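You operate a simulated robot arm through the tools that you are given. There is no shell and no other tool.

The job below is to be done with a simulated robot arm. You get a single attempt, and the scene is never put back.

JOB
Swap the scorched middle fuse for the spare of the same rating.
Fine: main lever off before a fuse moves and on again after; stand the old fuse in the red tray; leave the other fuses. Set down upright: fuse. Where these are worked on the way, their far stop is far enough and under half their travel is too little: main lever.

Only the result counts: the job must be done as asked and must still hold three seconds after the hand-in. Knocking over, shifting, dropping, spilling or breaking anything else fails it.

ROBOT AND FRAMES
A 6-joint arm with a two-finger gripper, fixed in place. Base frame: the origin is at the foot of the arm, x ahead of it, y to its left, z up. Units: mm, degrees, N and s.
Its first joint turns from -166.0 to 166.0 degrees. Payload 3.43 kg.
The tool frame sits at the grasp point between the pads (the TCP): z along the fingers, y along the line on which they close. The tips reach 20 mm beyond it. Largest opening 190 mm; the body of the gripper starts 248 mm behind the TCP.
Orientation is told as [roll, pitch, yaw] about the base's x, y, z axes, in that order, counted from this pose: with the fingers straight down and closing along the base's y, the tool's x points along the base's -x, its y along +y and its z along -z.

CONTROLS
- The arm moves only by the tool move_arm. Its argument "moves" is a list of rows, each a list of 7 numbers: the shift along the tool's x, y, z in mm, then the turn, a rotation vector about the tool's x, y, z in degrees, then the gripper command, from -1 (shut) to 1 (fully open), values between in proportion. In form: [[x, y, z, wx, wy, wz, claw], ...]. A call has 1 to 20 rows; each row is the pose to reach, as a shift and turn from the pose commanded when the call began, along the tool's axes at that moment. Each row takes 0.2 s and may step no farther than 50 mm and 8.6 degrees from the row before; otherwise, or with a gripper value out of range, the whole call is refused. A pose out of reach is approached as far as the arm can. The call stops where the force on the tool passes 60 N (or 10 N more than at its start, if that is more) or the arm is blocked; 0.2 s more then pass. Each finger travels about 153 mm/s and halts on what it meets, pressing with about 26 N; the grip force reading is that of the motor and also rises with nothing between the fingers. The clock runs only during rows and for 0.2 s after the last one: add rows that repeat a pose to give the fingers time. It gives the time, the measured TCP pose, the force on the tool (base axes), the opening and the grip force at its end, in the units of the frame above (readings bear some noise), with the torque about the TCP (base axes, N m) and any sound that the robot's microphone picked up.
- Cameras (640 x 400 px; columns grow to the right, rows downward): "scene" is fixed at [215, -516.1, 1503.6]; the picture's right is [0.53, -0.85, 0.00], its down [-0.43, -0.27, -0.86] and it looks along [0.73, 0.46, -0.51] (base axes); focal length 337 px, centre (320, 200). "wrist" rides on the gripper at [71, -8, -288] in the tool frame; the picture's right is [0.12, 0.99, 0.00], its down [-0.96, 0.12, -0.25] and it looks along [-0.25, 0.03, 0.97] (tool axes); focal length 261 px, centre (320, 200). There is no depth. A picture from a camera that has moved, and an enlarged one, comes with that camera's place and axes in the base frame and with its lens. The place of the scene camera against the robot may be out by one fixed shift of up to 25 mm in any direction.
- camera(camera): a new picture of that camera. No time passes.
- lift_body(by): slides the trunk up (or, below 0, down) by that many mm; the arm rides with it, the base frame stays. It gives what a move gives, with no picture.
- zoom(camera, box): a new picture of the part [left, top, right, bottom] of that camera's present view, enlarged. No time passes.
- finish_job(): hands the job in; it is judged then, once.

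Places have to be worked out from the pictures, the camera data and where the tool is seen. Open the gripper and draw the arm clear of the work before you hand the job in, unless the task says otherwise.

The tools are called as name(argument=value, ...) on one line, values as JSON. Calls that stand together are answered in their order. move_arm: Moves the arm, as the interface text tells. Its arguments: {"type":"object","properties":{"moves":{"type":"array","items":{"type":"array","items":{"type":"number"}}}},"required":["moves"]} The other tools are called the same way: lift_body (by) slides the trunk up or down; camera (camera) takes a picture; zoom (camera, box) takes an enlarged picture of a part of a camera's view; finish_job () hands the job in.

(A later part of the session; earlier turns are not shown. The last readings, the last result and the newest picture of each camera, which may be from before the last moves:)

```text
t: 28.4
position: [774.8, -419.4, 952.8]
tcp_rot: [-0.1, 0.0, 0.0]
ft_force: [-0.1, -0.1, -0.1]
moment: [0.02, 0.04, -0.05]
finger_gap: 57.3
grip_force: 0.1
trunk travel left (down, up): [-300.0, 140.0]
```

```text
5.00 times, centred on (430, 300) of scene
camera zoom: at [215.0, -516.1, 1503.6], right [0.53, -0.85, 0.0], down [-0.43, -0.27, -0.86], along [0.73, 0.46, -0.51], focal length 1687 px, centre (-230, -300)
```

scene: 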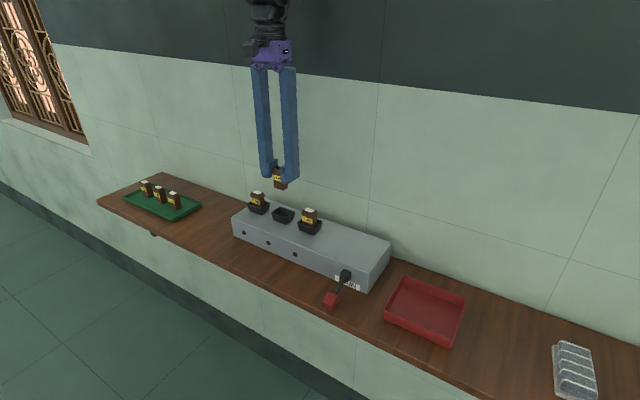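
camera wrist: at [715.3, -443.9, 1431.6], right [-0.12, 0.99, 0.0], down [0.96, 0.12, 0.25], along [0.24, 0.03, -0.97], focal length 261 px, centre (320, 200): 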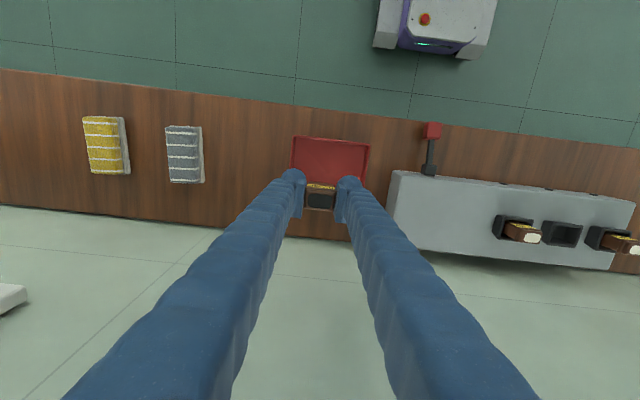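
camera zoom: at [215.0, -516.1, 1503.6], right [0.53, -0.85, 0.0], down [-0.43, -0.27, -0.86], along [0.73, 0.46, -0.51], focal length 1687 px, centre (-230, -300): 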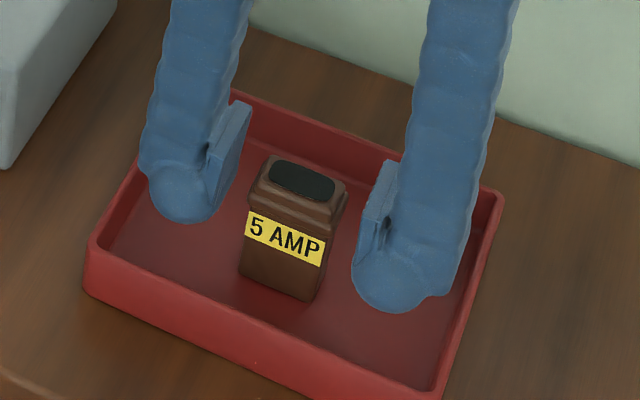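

The old fuse stands upright on its own. I rise straight up and travel toward the green tray.

move_arm(moves=[[0, 0, -15, 0, 0, 0, -0.4], [0, 0, -50, 0, 0, 0, -0.4], [0, 0, -95, 0, 0, 0, -0.4], [0, 0, -140, 0, 0, 0, -0.4], [0, 0, -188, 0, 0, 0, -0.4], [0, 45, -188, 0, 0, 0, -0.4], [0, 90, -188, 0, 0, 0, -0.4], [0, 138, -188, 0, 0, 0, -0.4], [0, 186, -188, 0, 0, 0, -0.4], [0, 234, -188, 0, 0, 0, -0.4], [0, 282, -188, 0, 0, 0, -0.4], [0, 330, -188, 0, 0, 0, -0.4], [0, 378, -188, 0, 0, 0, -0.4], [0, 426, -188, 0, 0, 0, -0.4], [0, 474, -188, 0, 0, 0, -0.4], [0, 522, -188, 0, 0, 0, -0.4], [0, 570, -188, 0, 0, 0, -0.4], [0, 618, -188, 0, 0, 0, -0.4], [0, 666, -188, 0, 0, 0, -0.4], [0, 714, -188, 0, 0, 0, -0.4]])

move_arm(moves=[[0, 45, 0, 0, 0, 0, -0.4], [0, 90, 0, 0, 0, 0, -0.4], [0, 138, 0, 0, 0, 0, -0.4], [0, 186, 0, 0, 0, 0, -0.4], [0, 230, 0, 0, 0, 0, -0.4], [0, 265, 0, 0, 0, 0, -0.4], [0, 272, 0, 0, 0, 0, -0.4], [0, 272, 0, 0, 0, 0, -0.4]])

camera(camera="wrist")

zoom(camera="wrist", box=[220, 130, 400, 250])

zoom(camera="scene", box=[390, 260, 470, 340])

zoom(camera="scene", box=[100, 120, 220, 240])

```text
t: 32.6
position: [775.2, 296.7, 1138.5]
tcp_rot: [0.0, 0.2, -0.1]
ft_force: [0.2, 0.9, 0.6]
moment: [-0.05, -0.01, -0.01]
finger_gap: 56.9
grip_force: 0.0
trunk travel left (down, up): [-300.0, 140.0]
```

```text
t: 34.4
position: [775.7, 565.6, 1139.3]
tcp_rot: [-0.1, 0.1, -0.1]
ft_force: [0.9, -0.7, -0.7]
moment: [0.09, 0.03, -0.01]
finger_gap: 57.0
grip_force: 0.0
trunk travel left (down, up): [-300.0, 140.0]
```

```text
taken
camera wrist: at [705.7, 556.8, 1429.1], right [-0.12, 0.99, 0.0], down [0.96, 0.12, 0.25], along [0.24, 0.03, -0.97], focal length 261 px, centre (320, 200)
```

wrist: 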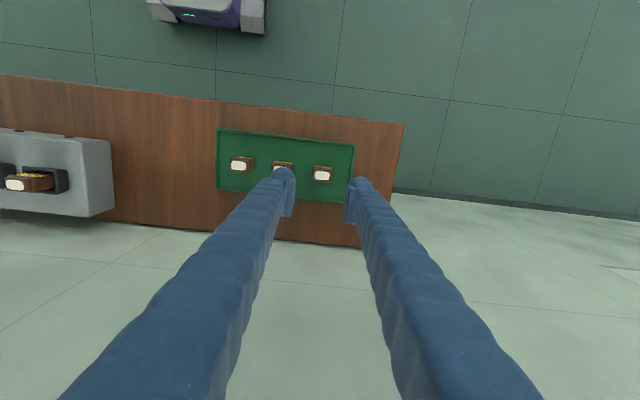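

```text
3.33 times, centred on (310, 190) of wrist
camera zoom: at [705.7, 556.8, 1429.1], right [-0.12, 0.99, 0.0], down [0.96, 0.12, 0.25], along [0.24, 0.03, -0.97], focal length 869 px, centre (353, 233)
```

zoom: 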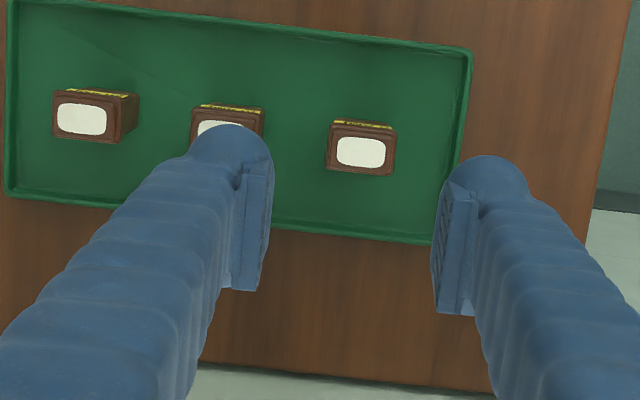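

```text
5.00 times, centred on (430, 300) of scene
camera zoom: at [215.0, -516.1, 1503.6], right [0.53, -0.85, 0.0], down [-0.43, -0.27, -0.86], along [0.73, 0.46, -0.51], focal length 1687 px, centre (-230, -300)
```

zoom: 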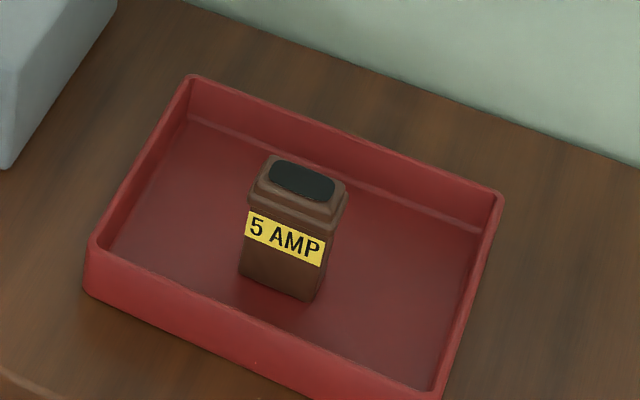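

```text
3.33 times, centred on (160, 180) of scene
camera zoom: at [215.0, -516.1, 1503.6], right [0.53, -0.85, 0.0], down [-0.43, -0.27, -0.86], along [0.73, 0.46, -0.51], focal length 1124 px, centre (853, 267)
```

zoom: 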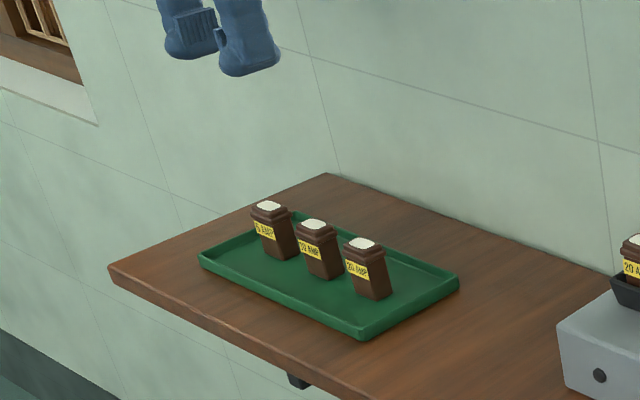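

The spare 5 A is at about (777, 569), top near z 965. I shift there and come down to just above it for a centring look.

move_arm(moves=[[-1, 3, 40, 0, 0, 0, -0.4], [-1, 3, 80, 0, 0, 0, -0.4], [-1, 3, 115, 0, 0, 0, -0.4], [-1, 3, 139, 0, 0, 0, -0.4], [-1, 3, 139, 0, 0, 0, -0.4]])

zoom(camera="wrist", box=[240, 130, 400, 250])

zoom(camera="scene", box=[120, 160, 210, 230])

```text
t: 35.6
position: [778.6, 572.7, 1000.2]
tcp_rot: [-0.1, 0.1, 0.0]
ft_force: [-0.1, -0.1, 0.3]
moment: [0.03, -0.02, -0.01]
finger_gap: 57.1
grip_force: 0.1
trunk travel left (down, up): [-300.0, 140.0]
```

```text
3.33 times, centred on (320, 190) of wrist
camera zoom: at [707.5, 563.2, 1289.4], right [-0.12, 0.99, 0.0], down [0.96, 0.12, 0.25], along [0.24, 0.03, -0.97], focal length 869 px, centre (320, 233)
```

zoom: 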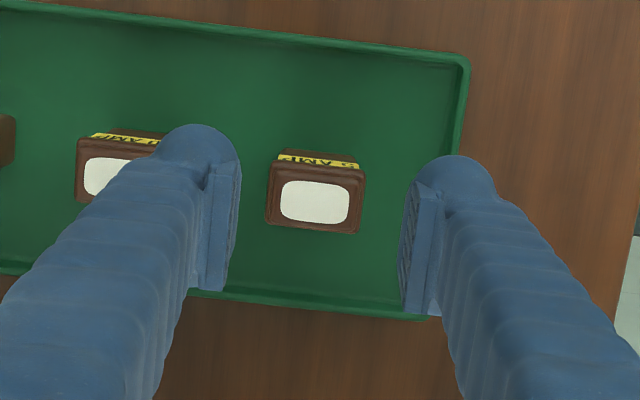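

```text
5.71 times, centred on (165, 195) of scene
camera zoom: at [215.0, -516.1, 1503.6], right [0.53, -0.85, 0.0], down [-0.43, -0.27, -0.86], along [0.73, 0.46, -0.51], focal length 1928 px, centre (1206, 229)
```

zoom: 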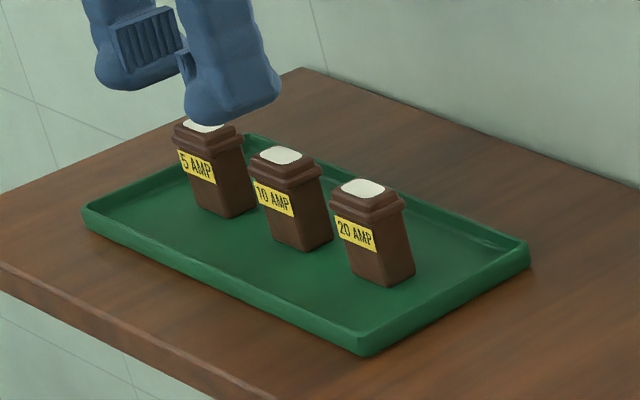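

The spare is centred within about 2 mm. I correct, lower to the same grasp height relative to the fuse, and close.

move_arm(moves=[[2, -1.5, 20, 0, 0, 0, -0.4], [2.5, -1.5, 40, 0, 0, 0, -0.4], [2.5, -1.5, 46, 0, 0, 0, -0.4], [2.5, -1.5, 46, 0, 0, 0, -0.4], [2.5, -1.5, 46, 0, 0, 0, -0.55], [2.5, -1.5, 46, 0, 0, 0, -0.7], [2.5, -1.5, 46, 0, 0, 0, -0.9], [2.5, -1.5, 46, 0, 0, 0, -0.9]])

zoom(camera="wrist", box=[240, 130, 400, 250])

zoom(camera="scene", box=[120, 160, 210, 230])

```text
t: 36.4
position: [778.8, 572.9, 969.0]
tcp_rot: [0.6, -0.7, 0.1]
ft_force: [-5.5, 0.7, 26.8]
moment: [-1.57, 0.14, -0.36]
finger_gap: 58.5
grip_force: 1.6
trunk travel left (down, up): [-300.0, 140.0]
stopped in row 4: the force on the tool passed its limit at 68 N (the readings are from after the stop); the commanded pose is now the measured one
```

```text
3.33 times, centred on (320, 190) of wrist
camera zoom: at [704.6, 561.2, 1257.5], right [-0.12, 0.99, 0.01], down [0.96, 0.11, 0.26], along [0.26, 0.04, -0.97], focal length 869 px, centre (320, 233)
```

zoom: 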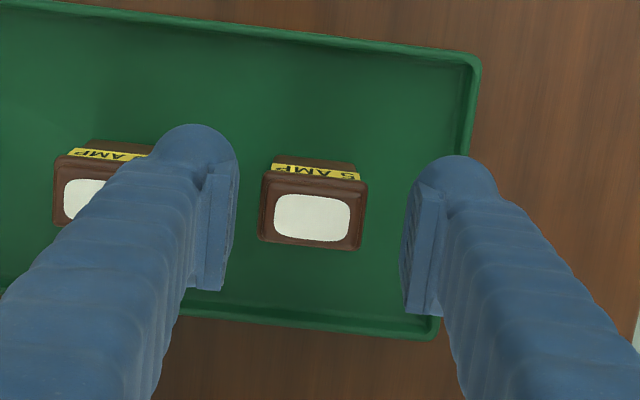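

```text
5.71 times, centred on (165, 195) of scene
camera zoom: at [215.0, -516.1, 1503.6], right [0.53, -0.85, 0.0], down [-0.43, -0.27, -0.86], along [0.73, 0.46, -0.51], focal length 1928 px, centre (1206, 229)
```

zoom: 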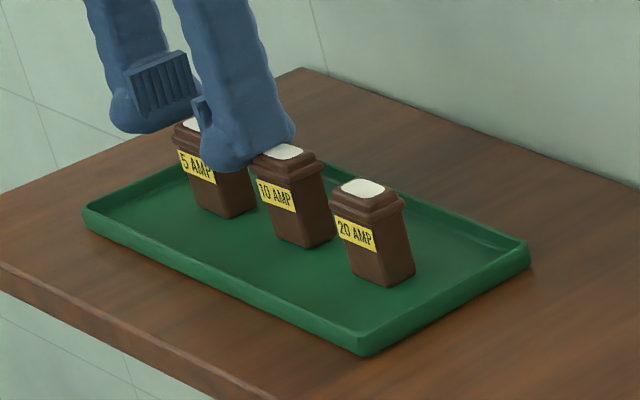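

The −y finger (thicker than its pad, about 28 mm) came down on the 10 A spare's edge. I back straight up at once and check that nothing was displaced.

move_arm(moves=[[0, 0, -10, 0, 0, 0, -0.4], [0, 0, -40, 0, 0, 0, -0.4], [0, 0, -40, 0, 0, 0, -0.4]])

zoom(camera="scene", box=[110, 165, 220, 240])

zoom(camera="wrist", box=[200, 110, 440, 270])

```text
t: 37.2
position: [778.3, 571.8, 1002.6]
tcp_rot: [0.3, -0.4, 0.0]
ft_force: [0.0, -0.9, 0.1]
moment: [0.08, 0.01, 0.02]
finger_gap: 56.9
grip_force: 0.0
trunk travel left (down, up): [-300.0, 140.0]
```

```text
5.33 times, centred on (165, 202) of scene
camera zoom: at [215.0, -516.1, 1503.6], right [0.53, -0.85, 0.0], down [-0.43, -0.27, -0.86], along [0.73, 0.46, -0.51], focal length 1799 px, centre (1147, 187)
```

zoom: 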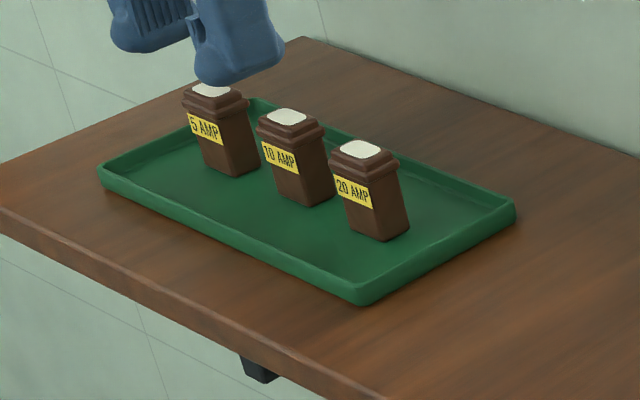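

```text
2.50 times, centred on (320, 190) of wrist
camera zoom: at [706.1, 560.5, 1291.8], right [-0.12, 0.99, 0.0], down [0.96, 0.11, 0.26], along [0.25, 0.03, -0.97], focal length 652 px, centre (320, 225)
```

zoom: 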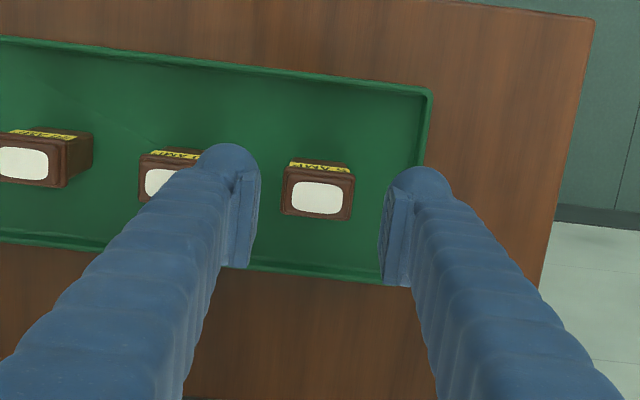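

The 10 A spare is still upright but seems to have slid a few millimetres. I'll rise higher, level the tool, and compare carefully with the earlier view.

move_arm(moves=[[0, 0, -45, 0.15, 0.2, 0, -0.4], [0, 0, -90, 0.3, 0.4, 0, -0.4], [0, 0, -138, 0.3, 0.4, 0, -0.4], [0, 0, -138, 0.3, 0.4, 0, -0.4]])

zoom(camera="scene", box=[110, 165, 220, 240])

zoom(camera="scene", box=[120, 160, 210, 230])

zoom(camera="wrist", box=[200, 110, 400, 230])

```text
t: 38.2
position: [780.4, 572.7, 1140.5]
tcp_rot: [0.0, -0.1, -0.1]
ft_force: [0.3, -0.7, -0.1]
moment: [0.03, 0.05, 0.0]
finger_gap: 56.9
grip_force: 0.2
trunk travel left (down, up): [-300.0, 140.0]
```

```text
5.33 times, centred on (165, 202) of scene
camera zoom: at [215.0, -516.1, 1503.6], right [0.53, -0.85, 0.0], down [-0.43, -0.27, -0.86], along [0.73, 0.46, -0.51], focal length 1799 px, centre (1147, 187)
```

zoom: 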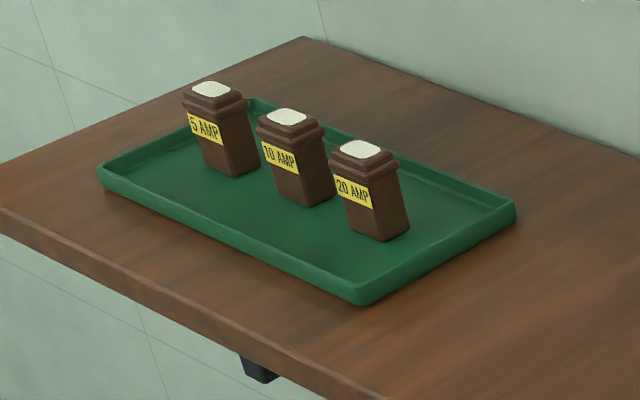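

```text
5.71 times, centred on (165, 195) of scene
camera zoom: at [215.0, -516.1, 1503.6], right [0.53, -0.85, 0.0], down [-0.43, -0.27, -0.86], along [0.73, 0.46, -0.51], focal length 1928 px, centre (1206, 229)
```

zoom: 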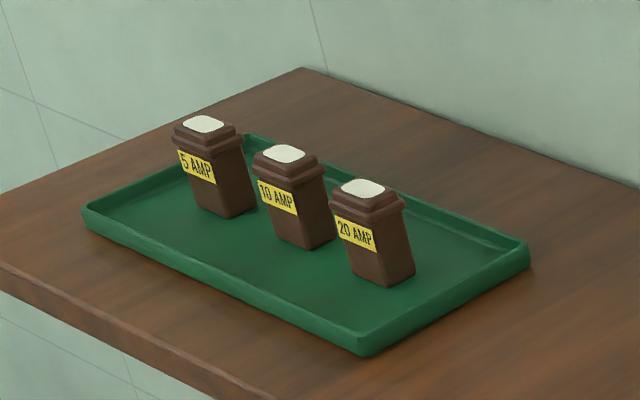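

```text
3.20 times, centred on (300, 170) of wrist
camera zoom: at [708.8, 563.5, 1429.0], right [-0.12, 0.99, 0.0], down [0.96, 0.12, 0.25], along [0.25, 0.03, -0.97], focal length 834 px, centre (384, 296)
```

zoom: 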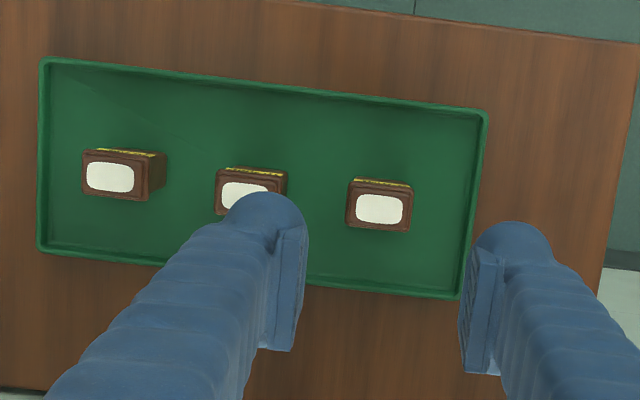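

The 10 A spare moved only about 2 mm and stands upright, so I leave it. I'll retry with a 46 mm opening and the tool biased slightly toward +y so both fingers clear, stopping just above to check.

move_arm(moves=[[2.7, -1, 35, 0, 0, 0, -0.516], [2.7, -1, 75, 0, 0, 0, -0.516], [2.7, -1, 115, 0, 0, 0, -0.516], [2.7, -1, 135, 0, 0, 0, -0.516], [2.7, -1, 135, 0, 0, 0, -0.516], [2.7, -1, 135, 0, 0, 0, -0.516]])

zoom(camera="wrist", box=[240, 130, 400, 250])

zoom(camera="scene", box=[120, 160, 210, 230])

```text
t: 39.6
position: [775.9, 572.9, 1006.0]
tcp_rot: [-0.1, -0.1, 0.0]
ft_force: [-0.2, -1.1, 0.4]
moment: [-0.01, 0.04, 0.01]
finger_gap: 45.8
grip_force: 0.0
trunk travel left (down, up): [-300.0, 140.0]
```

```text
3.33 times, centred on (320, 190) of wrist
camera zoom: at [705.3, 563.5, 1294.9], right [-0.12, 0.99, 0.0], down [0.96, 0.12, 0.25], along [0.25, 0.03, -0.97], focal length 869 px, centre (320, 233)
```

zoom: 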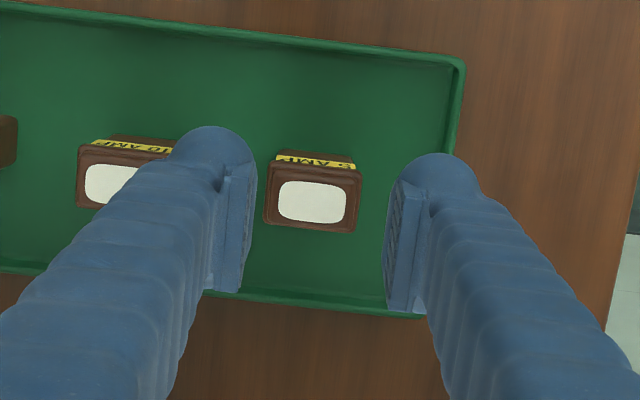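

```text
5.71 times, centred on (165, 195) of scene
camera zoom: at [215.0, -516.1, 1503.6], right [0.53, -0.85, 0.0], down [-0.43, -0.27, -0.86], along [0.73, 0.46, -0.51], focal length 1928 px, centre (1206, 229)
```

zoom: 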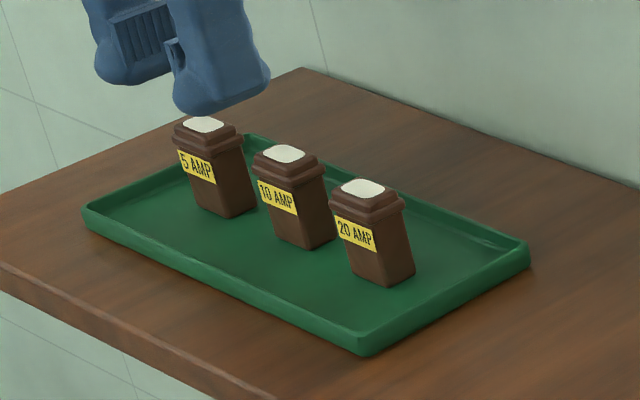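

The fuse sits about 2–3 mm toward −y of the tool centre. I shift −1.5 mm and lower the tips to just below the fuse top, checking the force.

move_arm(moves=[[-0.5, -1.5, 5, 0, 0, 0, -0.516], [-0.5, -1.5, 15, 0, 0, 0, -0.516], [-0.5, -1.5, 21, 0, 0, 0, -0.516], [-0.5, -1.5, 24, 0, 0, 0, -0.516]])

zoom(camera="wrist", box=[240, 130, 400, 250])

zoom(camera="scene", box=[120, 160, 210, 230])

```text
t: 40.6
position: [775.5, 569.4, 983.2]
tcp_rot: [-0.1, -0.2, 0.0]
ft_force: [0.8, -0.7, 1.2]
moment: [-0.03, 0.01, -0.01]
finger_gap: 46.1
grip_force: 0.1
trunk travel left (down, up): [-300.0, 140.0]
```

```text
3.33 times, centred on (320, 190) of wrist
camera zoom: at [705.1, 560.5, 1272.1], right [-0.12, 0.99, 0.0], down [0.96, 0.12, 0.25], along [0.25, 0.03, -0.97], focal length 869 px, centre (320, 233)
```

zoom: 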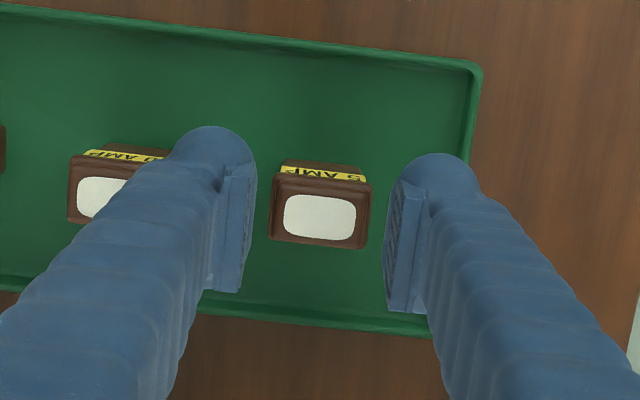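

```text
5.71 times, centred on (165, 195) of scene
camera zoom: at [215.0, -516.1, 1503.6], right [0.53, -0.85, 0.0], down [-0.43, -0.27, -0.86], along [0.73, 0.46, -0.51], focal length 1928 px, centre (1206, 229)
```

zoom: 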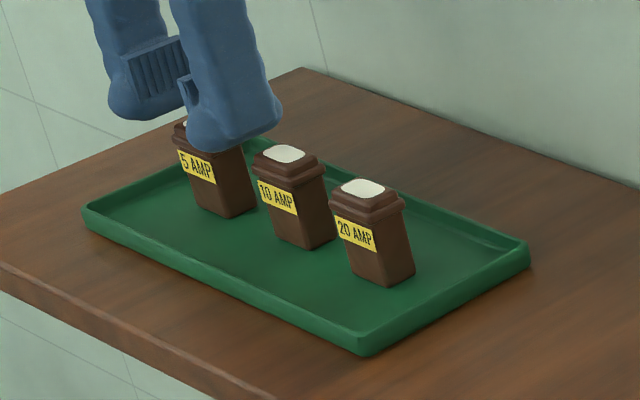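

Now it is well centred with no contact. I step down carefully past the fuse tops.

move_arm(moves=[[0, 0, 4, 0, 0, 0, -0.516], [0, 0, 8, 0, 0, 0, -0.516], [0, 0, 11, 0, 0, 0, -0.516]])

```text
t: 41.4
position: [774.6, 569.6, 971.6]
tcp_rot: [0.1, -0.1, -0.1]
ft_force: [0.4, -0.7, 0.1]
moment: [-0.01, 0.0, 0.0]
finger_gap: 46.0
grip_force: 0.0
trunk travel left (down, up): [-300.0, 140.0]
```

No contact at 971.6. I continue in 3 mm steps.

move_arm(moves=[[0, 0, 3, 0, 0, 0, -0.516], [0, 0, 6, 0, 0, 0, -0.516]])

zoom(camera="scene", box=[120, 160, 210, 230])

```text
t: 42.0
position: [775.5, 569.3, 965.8]
tcp_rot: [0.0, -0.1, 0.0]
ft_force: [-0.5, -0.4, 0.3]
moment: [-0.01, 0.04, 0.0]
finger_gap: 45.8
grip_force: 0.0
trunk travel left (down, up): [-300.0, 140.0]
```

```text
5.71 times, centred on (165, 195) of scene
camera zoom: at [215.0, -516.1, 1503.6], right [0.53, -0.85, 0.0], down [-0.43, -0.27, -0.86], along [0.73, 0.46, -0.51], focal length 1928 px, centre (1206, 229)
```

zoom: 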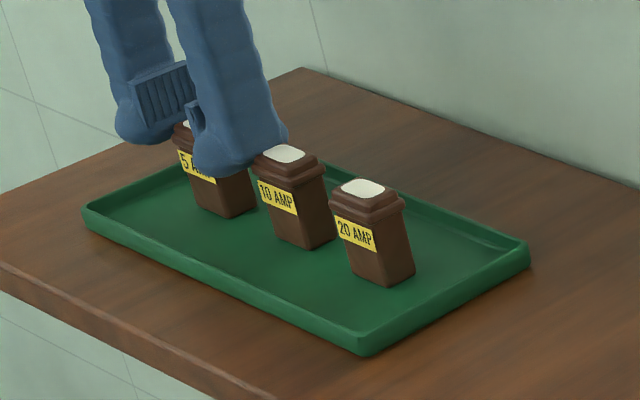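

Clear so far with the 10 A fuse untouched. A few more steps down to grasp height.

move_arm(moves=[[0, 0, 3, 0, 0, 0, -0.516], [0, 0, 6, 0, 0, 0, -0.516]])

zoom(camera="wrist", box=[240, 130, 400, 250])

```text
t: 42.6
position: [776.8, 568.6, 960.3]
tcp_rot: [0.0, -0.1, 0.0]
ft_force: [-0.5, -0.3, -0.5]
moment: [0.03, 0.0, 0.03]
finger_gap: 46.0
grip_force: 0.0
trunk travel left (down, up): [-300.0, 140.0]
```

```text
3.33 times, centred on (320, 190) of wrist
camera zoom: at [704.9, 559.2, 1248.9], right [-0.12, 0.99, 0.0], down [0.96, 0.12, 0.25], along [0.25, 0.03, -0.97], focal length 869 px, centre (320, 233)
```

zoom: 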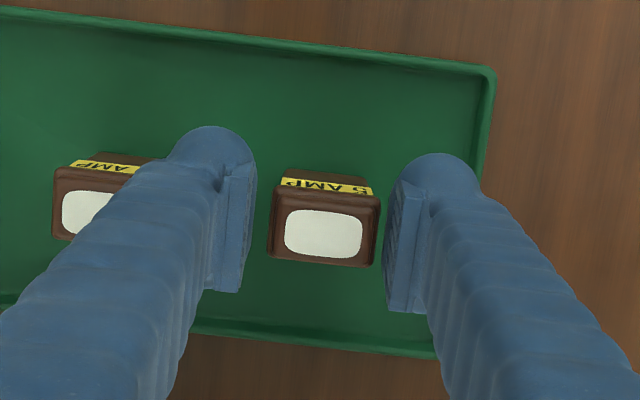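

Fuse is between the pads with clearance both sides. I finish the descent and close on it.

move_arm(moves=[[0, 0.7, 3, 0, 0, 0, -0.516], [0, 0.7, 6.5, 0, 0, 0, -0.516], [0, 0.7, 6.5, 0, 0, 0, -0.6], [0, 0.7, 6.5, 0, 0, 0, -0.7], [0, 0.7, 6.5, 0, 0, 0, -0.9], [0, 0.7, 6.5, 0, 0, 0, -0.9]])

zoom(camera="wrist", box=[240, 130, 400, 250])

zoom(camera="scene", box=[120, 160, 210, 230])

```text
t: 44.0
position: [776.2, 568.5, 953.9]
tcp_rot: [0.0, -0.1, 0.0]
ft_force: [0.7, -0.3, -0.5]
moment: [0.0, -0.02, 0.0]
finger_gap: 32.6
grip_force: 26.2
trunk travel left (down, up): [-300.0, 140.0]
```

```text
3.33 times, centred on (320, 190) of wrist
camera zoom: at [705.1, 559.7, 1243.4], right [-0.12, 0.99, 0.0], down [0.96, 0.12, 0.25], along [0.25, 0.03, -0.97], focal length 869 px, centre (320, 233)
```

zoom: 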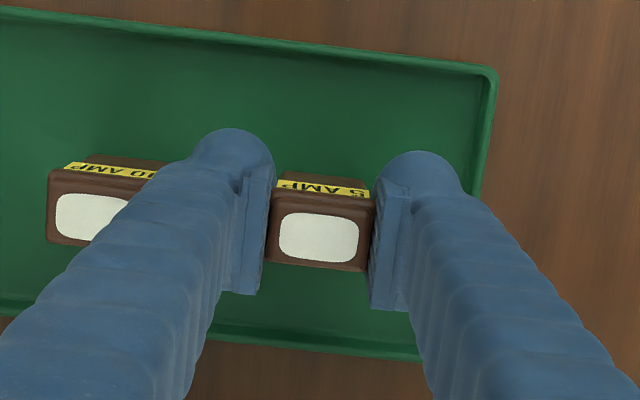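

```text
5.71 times, centred on (165, 195) of scene
camera zoom: at [215.0, -516.1, 1503.6], right [0.53, -0.85, 0.0], down [-0.43, -0.27, -0.86], along [0.73, 0.46, -0.51], focal length 1928 px, centre (1206, 229)
```

zoom: 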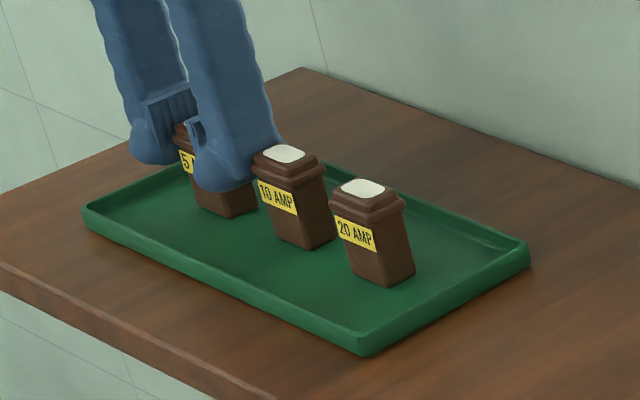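

The spare is held identically to the old fuse (top at pixel (319,236) versus (318,235) before). I lift straight up and carry it toward the empty socket.

move_arm(moves=[[0, 0, -8, 0, 0, 0, -0.9], [0, 0, -25, 0, 0, 0, -0.9], [0, 0, -60, 0, 0, 0, -0.9], [0, 0, -105, 0, 0, 0, -0.9], [0, 0, -150, 0, 0, 0, -0.9], [0, 0, -185, 0, 0, 0, -0.9], [-4, -30, -189, 0, 0, 0, -0.9], [-8, -70, -189, 0, 0, 0, -0.9], [-12, -115, -189, 0, 0, 0, -0.9], [-17, -160, -189, 0, 0, 0, -0.9], [-22, -205, -189, 0, 0, 0, -0.9], [-27, -250, -189, 0, 0, 0, -0.9], [-32, -295, -189, 0, 0, 0, -0.9], [-37, -340, -189, 0, 0, 0, -0.9], [-42, -385, -189, 0, 0, 0, -0.9], [-47, -430, -189, 0, 0, 0, -0.9], [-52, -475, -189, 0, 0, 0, -0.9], [-56, -515, -189, 0, 0, 0, -0.9], [-59, -545, -189, 0, 0, 0, -0.9], [-60, -560, -189, 0, 0, 0, -0.9]])

move_arm(moves=[[0, 0, 10, 0, 0, 0, -0.9], [0, 0, 20, 0, 0, 0, -0.9], [0, 0, 20, 0, 0, 0, -0.9]])

zoom(camera="wrist", box=[240, 130, 400, 250])

zoom(camera="scene", box=[220, 140, 340, 240])

zoom(camera="scene", box=[120, 160, 210, 230])

```text
t: 48.2
position: [835.5, 8.6, 1142.0]
tcp_rot: [0.0, -0.1, 0.1]
ft_force: [-0.4, 0.0, -0.7]
moment: [-0.01, 0.0, 0.02]
finger_gap: 32.8
grip_force: 25.8
trunk travel left (down, up): [-300.0, 140.0]
```

```text
t: 49.0
position: [833.7, 9.5, 1122.1]
tcp_rot: [0.0, -0.1, 0.0]
ft_force: [0.6, -0.2, -0.3]
moment: [-0.03, 0.02, 0.0]
finger_gap: 32.4
grip_force: 26.0
trunk travel left (down, up): [-300.0, 140.0]
```

```text
3.33 times, centred on (320, 190) of wrist
camera zoom: at [763.1, -0.1, 1411.1], right [-0.12, 0.99, 0.0], down [0.96, 0.12, 0.25], along [0.25, 0.03, -0.97], focal length 869 px, centre (320, 233)
```

zoom: 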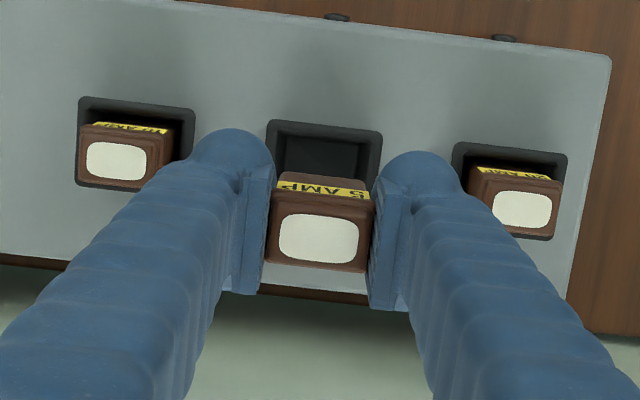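

```text
4.00 times, centred on (280, 190) of scene
camera zoom: at [215.0, -516.1, 1503.6], right [0.53, -0.85, 0.0], down [-0.43, -0.27, -0.86], along [0.73, 0.46, -0.51], focal length 1349 px, centre (480, 240)
```

zoom: 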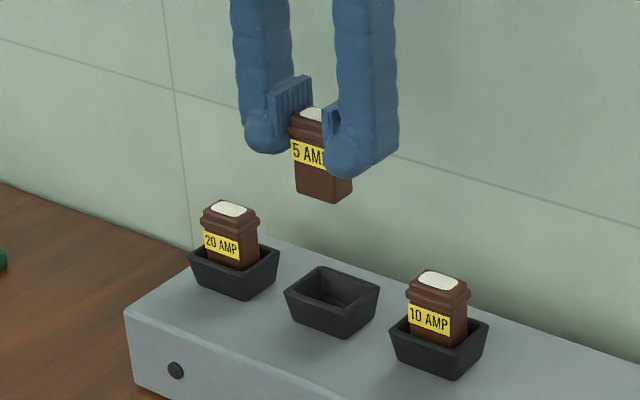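

```text
5.71 times, centred on (165, 195) of scene
camera zoom: at [215.0, -516.1, 1503.6], right [0.53, -0.85, 0.0], down [-0.43, -0.27, -0.86], along [0.73, 0.46, -0.51], focal length 1928 px, centre (1206, 229)
```

zoom: 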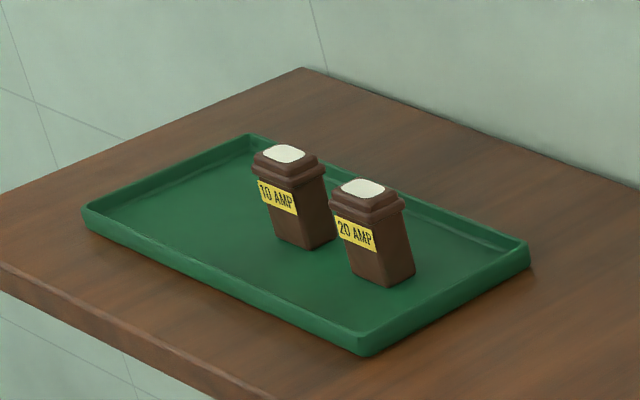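

The view matches the removal pose almost exactly, so the spare is aligned with the socket. I lower to just above seating depth and check the force.

move_arm(moves=[[0, 0, 30, 0, 0, 0, -0.9], [0, 0, 55, 0, 0, 0, -0.9], [0, 0, 68, 0, 0, 0, -0.9], [0, 0, 75, 0, 0, 0, -0.9], [0, 0, 80, 0, 0, 0, -0.9], [0, 0, 84, 0, 0, 0, -0.9]])

zoom(camera="wrist", box=[240, 130, 400, 250])

zoom(camera="scene", box=[240, 170, 330, 240])

```text
t: 50.4
position: [836.4, 8.9, 1038.6]
tcp_rot: [0.0, -0.1, 0.0]
ft_force: [0.4, -0.3, -0.9]
moment: [-0.01, 0.0, 0.0]
finger_gap: 32.8
grip_force: 26.1
trunk travel left (down, up): [-300.0, 140.0]
```

```text
3.33 times, centred on (320, 190) of wrist
camera zoom: at [764.9, -0.7, 1328.1], right [-0.12, 0.99, 0.0], down [0.96, 0.12, 0.25], along [0.25, 0.03, -0.97], focal length 869 px, centre (320, 233)
```

zoom: 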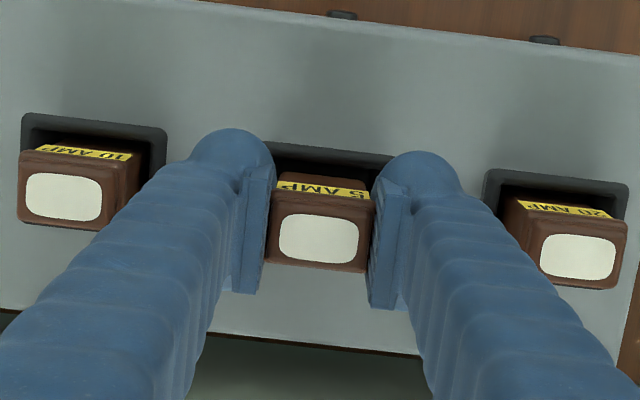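

```text
5.71 times, centred on (285, 205) of scene
camera zoom: at [215.0, -516.1, 1503.6], right [0.53, -0.85, 0.0], down [-0.43, -0.27, -0.86], along [0.73, 0.46, -0.51], focal length 1928 px, centre (520, 171)
```

zoom: 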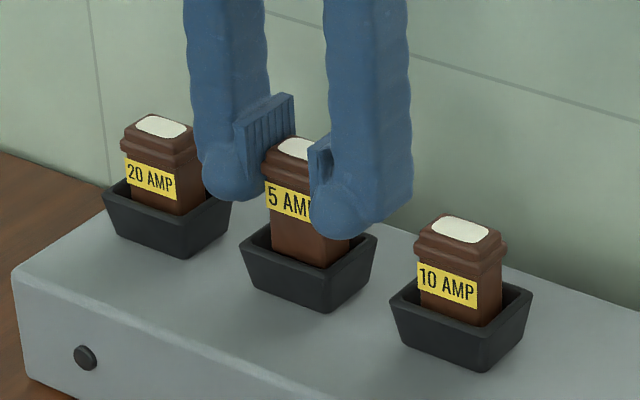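

It is entering the socket freely. I step down to the seating height.

move_arm(moves=[[0, 0, 4, 0, 0, 0, -0.9], [0, 0, 8, 0, 0, 0, -0.9], [0, 0, 11, 0, 0, 0, -0.9], [0, 0, 13, 0, 0, 0, -0.9]])

```text
t: 51.4
position: [837.4, 9.1, 1025.0]
tcp_rot: [0.0, -0.1, 0.0]
ft_force: [-0.5, 0.7, -0.8]
moment: [-0.03, 0.02, 0.03]
finger_gap: 32.7
grip_force: 25.9
trunk travel left (down, up): [-300.0, 140.0]
```

No contact yet at 1025; I continue in 1.5 mm steps until the base is felt.

move_arm(moves=[[0, 0, 1.5, 0, 0, 0, -0.9], [0, 0, 3, 0, 0, 0, -0.9]])

```text
t: 52.0
position: [836.8, 9.5, 1024.3]
tcp_rot: [0.1, -0.1, 0.0]
ft_force: [0.7, -1.3, 11.8]
moment: [-0.18, 0.02, -0.04]
finger_gap: 32.7
grip_force: 26.5
trunk travel left (down, up): [-300.0, 140.0]
```

Contact at 1024, matching the old seated height (1023.2). I press slightly further to confirm it is fully seated and look.

move_arm(moves=[[0, 0, 1, 0, 0, 0, -0.9], [0, 0, 2, 0, 0, 0, -0.9]])

zoom(camera="scene", box=[240, 170, 330, 240])

zoom(camera="wrist", box=[240, 130, 400, 250])

```text
t: 52.6
position: [834.8, 9.3, 1022.8]
tcp_rot: [0.0, -0.1, 0.0]
ft_force: [5.7, -1.6, 19.1]
moment: [-0.03, -0.21, 0.03]
finger_gap: 33.1
grip_force: 26.2
trunk travel left (down, up): [-300.0, 140.0]
```

```text
5.71 times, centred on (285, 205) of scene
camera zoom: at [215.0, -516.1, 1503.6], right [0.53, -0.85, 0.0], down [-0.43, -0.27, -0.86], along [0.73, 0.46, -0.51], focal length 1928 px, centre (520, 171)
```

zoom: 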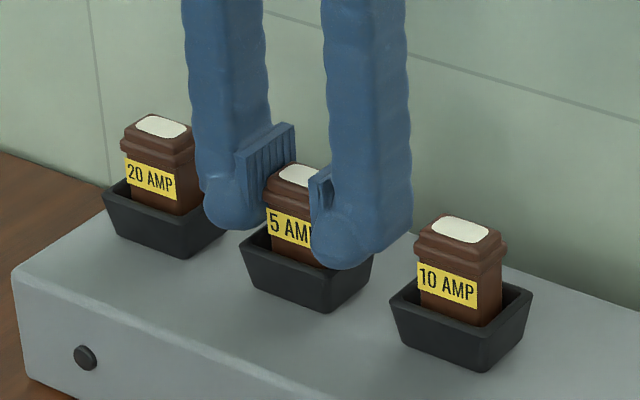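

```text
3.33 times, centred on (320, 190) of wrist
camera zoom: at [764.0, -0.2, 1311.5], right [-0.12, 0.99, 0.0], down [0.96, 0.12, 0.25], along [0.25, 0.03, -0.97], focal length 869 px, centre (320, 233)
```

zoom: 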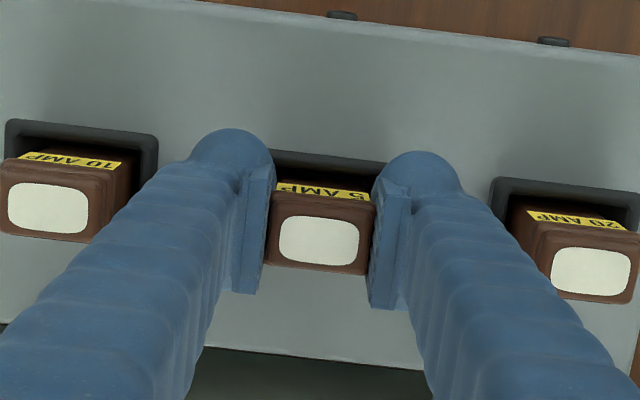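

The spare sits at exactly the level of the old fuse. I ease the pressure, open gradually and rise.

move_arm(moves=[[0, 0, -2, 0, 0, 0, -0.9], [0, 0, -2, 0, 0, 0, -0.68], [0, 0, -2, 0, 0, 0, -0.55], [0, 0, -2, 0, 0, 0, -0.45], [0, 0, -2, 0, 0, 0, -0.42], [0, 0, -12, 0, 0, 0, -0.42], [0, 0, -45, 0, 0, 0, -0.42], [0, 0, -90, 0, 0, 0, -0.42], [0, 0, -120, 0, 0, 0, -0.42], [0, 0, -120, 0, 0, 0, -0.42]])

zoom(camera="scene", box=[240, 170, 330, 240])

zoom(camera="wrist", box=[240, 130, 400, 250])

```text
t: 54.8
position: [836.1, 7.3, 1140.7]
tcp_rot: [0.0, -0.1, 0.0]
ft_force: [-0.9, 0.3, -0.2]
moment: [-0.06, -0.01, 0.03]
finger_gap: 55.3
grip_force: 0.1
trunk travel left (down, up): [-300.0, 140.0]
```

```text
5.71 times, centred on (285, 205) of scene
camera zoom: at [215.0, -516.1, 1503.6], right [0.53, -0.85, 0.0], down [-0.43, -0.27, -0.86], along [0.73, 0.46, -0.51], focal length 1928 px, centre (520, 171)
```

zoom: 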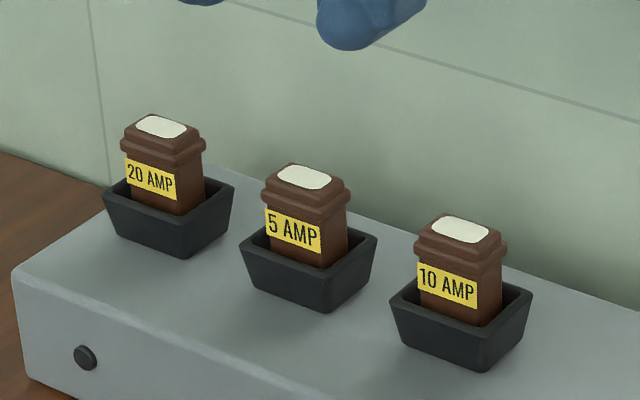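

```text
3.33 times, centred on (320, 190) of wrist
camera zoom: at [764.5, -0.9, 1429.5], right [-0.12, 0.99, 0.0], down [0.96, 0.12, 0.25], along [0.25, 0.03, -0.97], focal length 869 px, centre (320, 233)
```

zoom: 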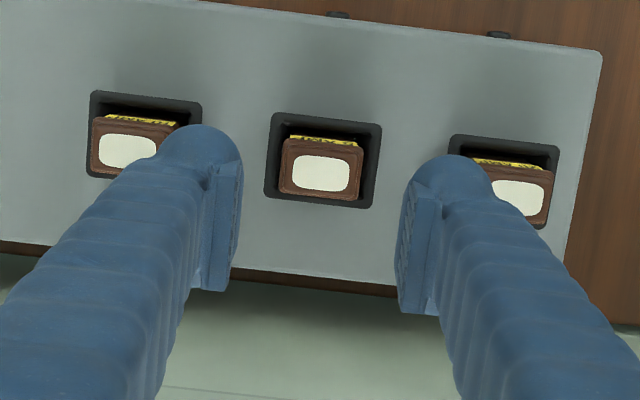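

The spare is seated and upright. Now back over the lever to switch it on again.

move_arm(moves=[[24, -40, 0, 0, 0, 0, -0.3], [48, -80, 0, 0, 0, 0, -0.3], [72, -120, 0, 0, 0, 0, -0.3], [96, -160, 0, 0, 0, 0, -0.3], [120, -200, 0, 0, 0, 0, -0.3], [148, -241, 0, 0, 0, 0, -0.3], [148, -244, 40, 0, 0, 0, -0.3], [148, -244, 85, 0, 0, 0, -0.3], [148, -244, 125, 0, 0, 0, -0.3], [148, -244, 140, 0, 0, 0, -0.3], [148, -244, 140, 0, 0, 0, -0.3]])

zoom(camera="wrist", box=[265, 130, 385, 230])

zoom(camera="scene", box=[290, 240, 390, 320])

```text
t: 57.2
position: [689.9, -234.8, 1000.6]
tcp_rot: [-0.1, -0.1, -0.1]
ft_force: [0.6, 0.0, -0.5]
moment: [-0.04, -0.01, -0.01]
finger_gap: 66.5
grip_force: 0.0
trunk travel left (down, up): [-300.0, 140.0]
```

```text
4.00 times, centred on (325, 180) of wrist
camera zoom: at [618.4, -244.3, 1289.1], right [-0.12, 0.99, 0.0], down [0.96, 0.12, 0.25], along [0.25, 0.03, -0.97], focal length 1043 px, centre (300, 280)
```

zoom: 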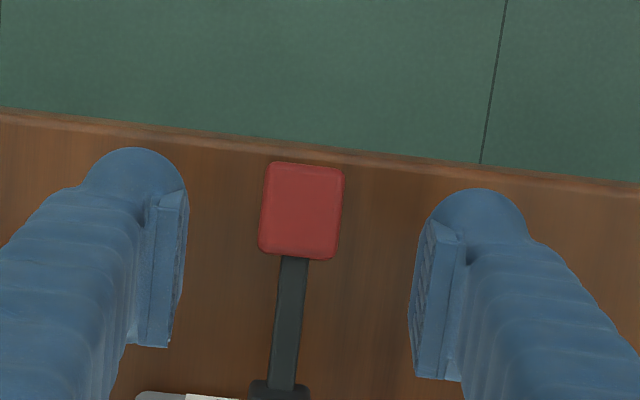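

```text
5.00 times, centred on (340, 280) of scene
camera zoom: at [215.0, -516.1, 1503.6], right [0.53, -0.85, 0.0], down [-0.43, -0.27, -0.86], along [0.73, 0.46, -0.51], focal length 1687 px, centre (220, -200)
```

zoom: 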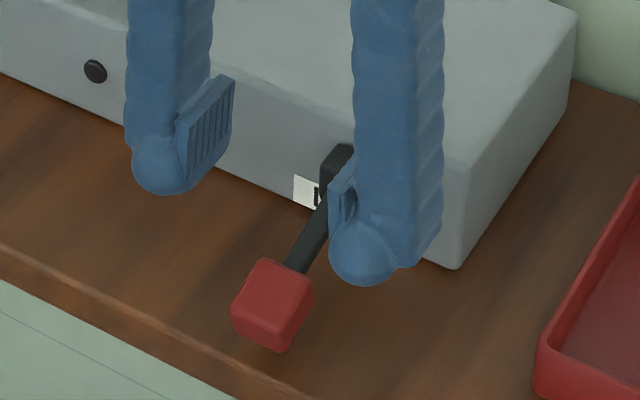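

The knob is at about (686.5, -235.7, 921). I lower around it with the tips kept above the table and close.

move_arm(moves=[[3, -0.5, 30, 0, 0, 0, -0.3], [3, -0.5, 55, 0, 0, 0, -0.3], [3, -0.5, 68, 0, 0, 0, -0.3], [3, -0.5, 68, 0, 0, 0, -0.5], [3, -0.5, 68, 0, 0, 0, -0.75], [3, -0.5, 68, 0, 0, 0, -0.9], [3, -0.5, 68, 0, 0, 0, -0.9]])

zoom(camera="wrist", box=[265, 130, 385, 230])

zoom(camera="scene", box=[290, 240, 390, 320])

```text
t: 58.8
position: [685.3, -236.1, 931.1]
tcp_rot: [0.0, -0.1, -0.1]
ft_force: [-0.6, 1.7, 0.3]
moment: [0.02, -0.09, -0.06]
finger_gap: 27.0
grip_force: 44.7
trunk travel left (down, up): [-300.0, 140.0]
```

```text
4.00 times, centred on (325, 180) of wrist
camera zoom: at [614.1, -244.4, 1219.3], right [-0.12, 0.99, 0.0], down [0.96, 0.12, 0.25], along [0.25, 0.03, -0.97], focal length 1043 px, centre (300, 280)
```

zoom: 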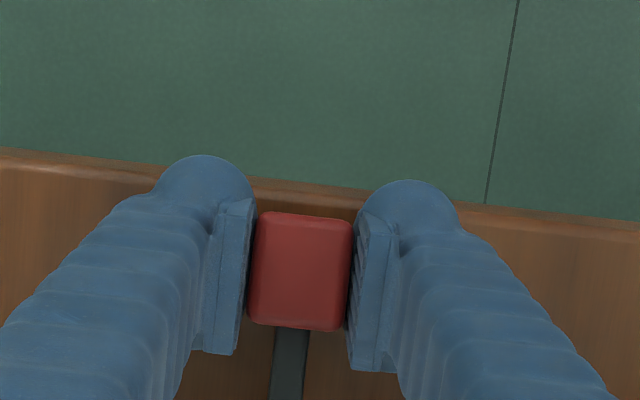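

```text
5.00 times, centred on (340, 280) of scene
camera zoom: at [215.0, -516.1, 1503.6], right [0.53, -0.85, 0.0], down [-0.43, -0.27, -0.86], along [0.73, 0.46, -0.51], focal length 1687 px, centre (220, -200)
```

zoom: 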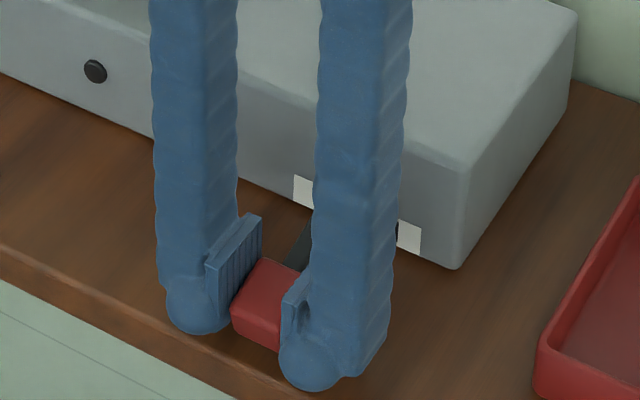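

The knob is held. I swing it up along the reverse arc.

move_arm(moves=[[1.5, 0, -5, 0, 0, 0, -1], [2.5, 0, -10, 0, 0, 0, -1], [3.5, 0, -16, 0, 0, 0, -1], [4, 0, -22, 0, 0, 0, -1], [4, 0, -29, 0, 0, 0, -1], [4, 0, -35, 0, 0, 0, -1]])

zoom(camera="scene", box=[220, 170, 400, 300])

zoom(camera="wrist", box=[265, 130, 385, 230])

```text
t: 60.2
position: [680.9, -235.1, 967.6]
tcp_rot: [0.0, 0.0, 0.0]
ft_force: [3.1, 13.3, -15.1]
moment: [0.04, 1.12, -0.06]
finger_gap: 27.3
grip_force: 45.1
trunk travel left (down, up): [-300.0, 140.0]
```

```text
3.08 times, centred on (310, 235) of scene
camera zoom: at [215.0, -516.1, 1503.6], right [0.53, -0.85, 0.0], down [-0.43, -0.27, -0.86], along [0.73, 0.46, -0.51], focal length 1038 px, centre (351, 92)
```

zoom: 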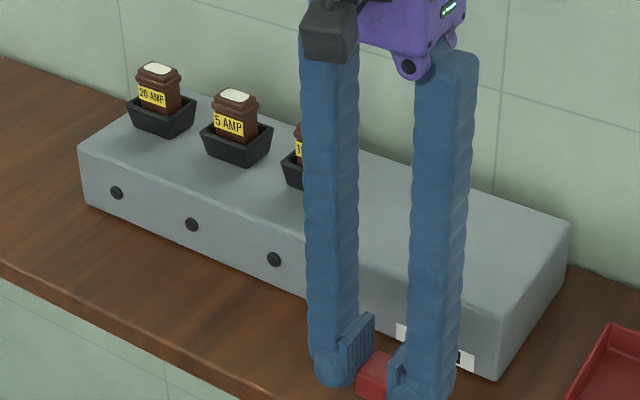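

```text
4.00 times, centred on (325, 180) of wrist
camera zoom: at [610.7, -244.4, 1256.4], right [-0.12, 0.99, 0.0], down [0.96, 0.12, 0.25], along [0.25, 0.03, -0.97], focal length 1043 px, centre (300, 280)
```

zoom: 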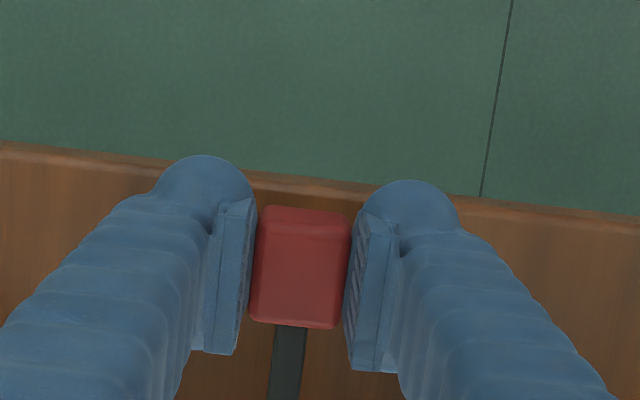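

The knob is following. I continue up to the upper stop.

move_arm(moves=[[-0.5, 0.5, -5, 0, 0, 0, -1], [-1.5, 0.5, -10, 0, 0, 0, -1], [-3, 0.5, -15, 0, 0, 0, -1], [-5, 0.5, -20, 0, 0, 0, -1], [-7, 0.5, -25, 0, 0, 0, -1], [-8, 0.5, -28, 0, 0, 0, -1]])

zoom(camera="scene", box=[220, 170, 400, 300])

zoom(camera="wrist", box=[265, 130, 385, 230])

```text
t: 61.6
position: [689.1, -235.8, 994.7]
tcp_rot: [0.1, 0.1, 0.0]
ft_force: [-4.0, 0.0, -12.0]
moment: [-0.05, 1.07, -0.02]
finger_gap: 27.0
grip_force: 45.0
trunk travel left (down, up): [-300.0, 140.0]
```

```text
3.08 times, centred on (310, 235) of scene
camera zoom: at [215.0, -516.1, 1503.6], right [0.53, -0.85, 0.0], down [-0.43, -0.27, -0.86], along [0.73, 0.46, -0.51], focal length 1038 px, centre (351, 92)
```

zoom: 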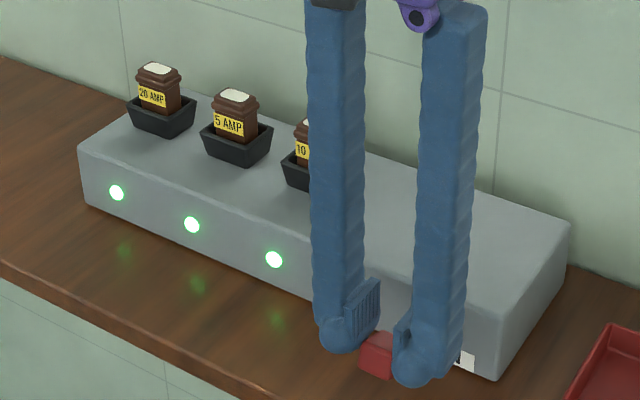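

```text
4.00 times, centred on (325, 180) of wrist
camera zoom: at [617.8, -244.4, 1283.4], right [-0.12, 0.99, 0.0], down [0.96, 0.12, 0.25], along [0.25, 0.03, -0.97], focal length 1043 px, centre (300, 280)
```

zoom: 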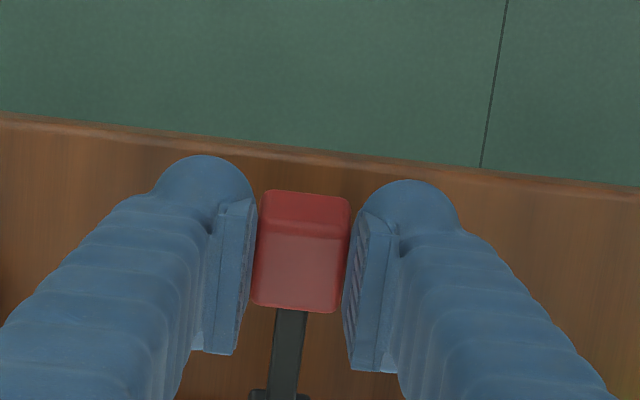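

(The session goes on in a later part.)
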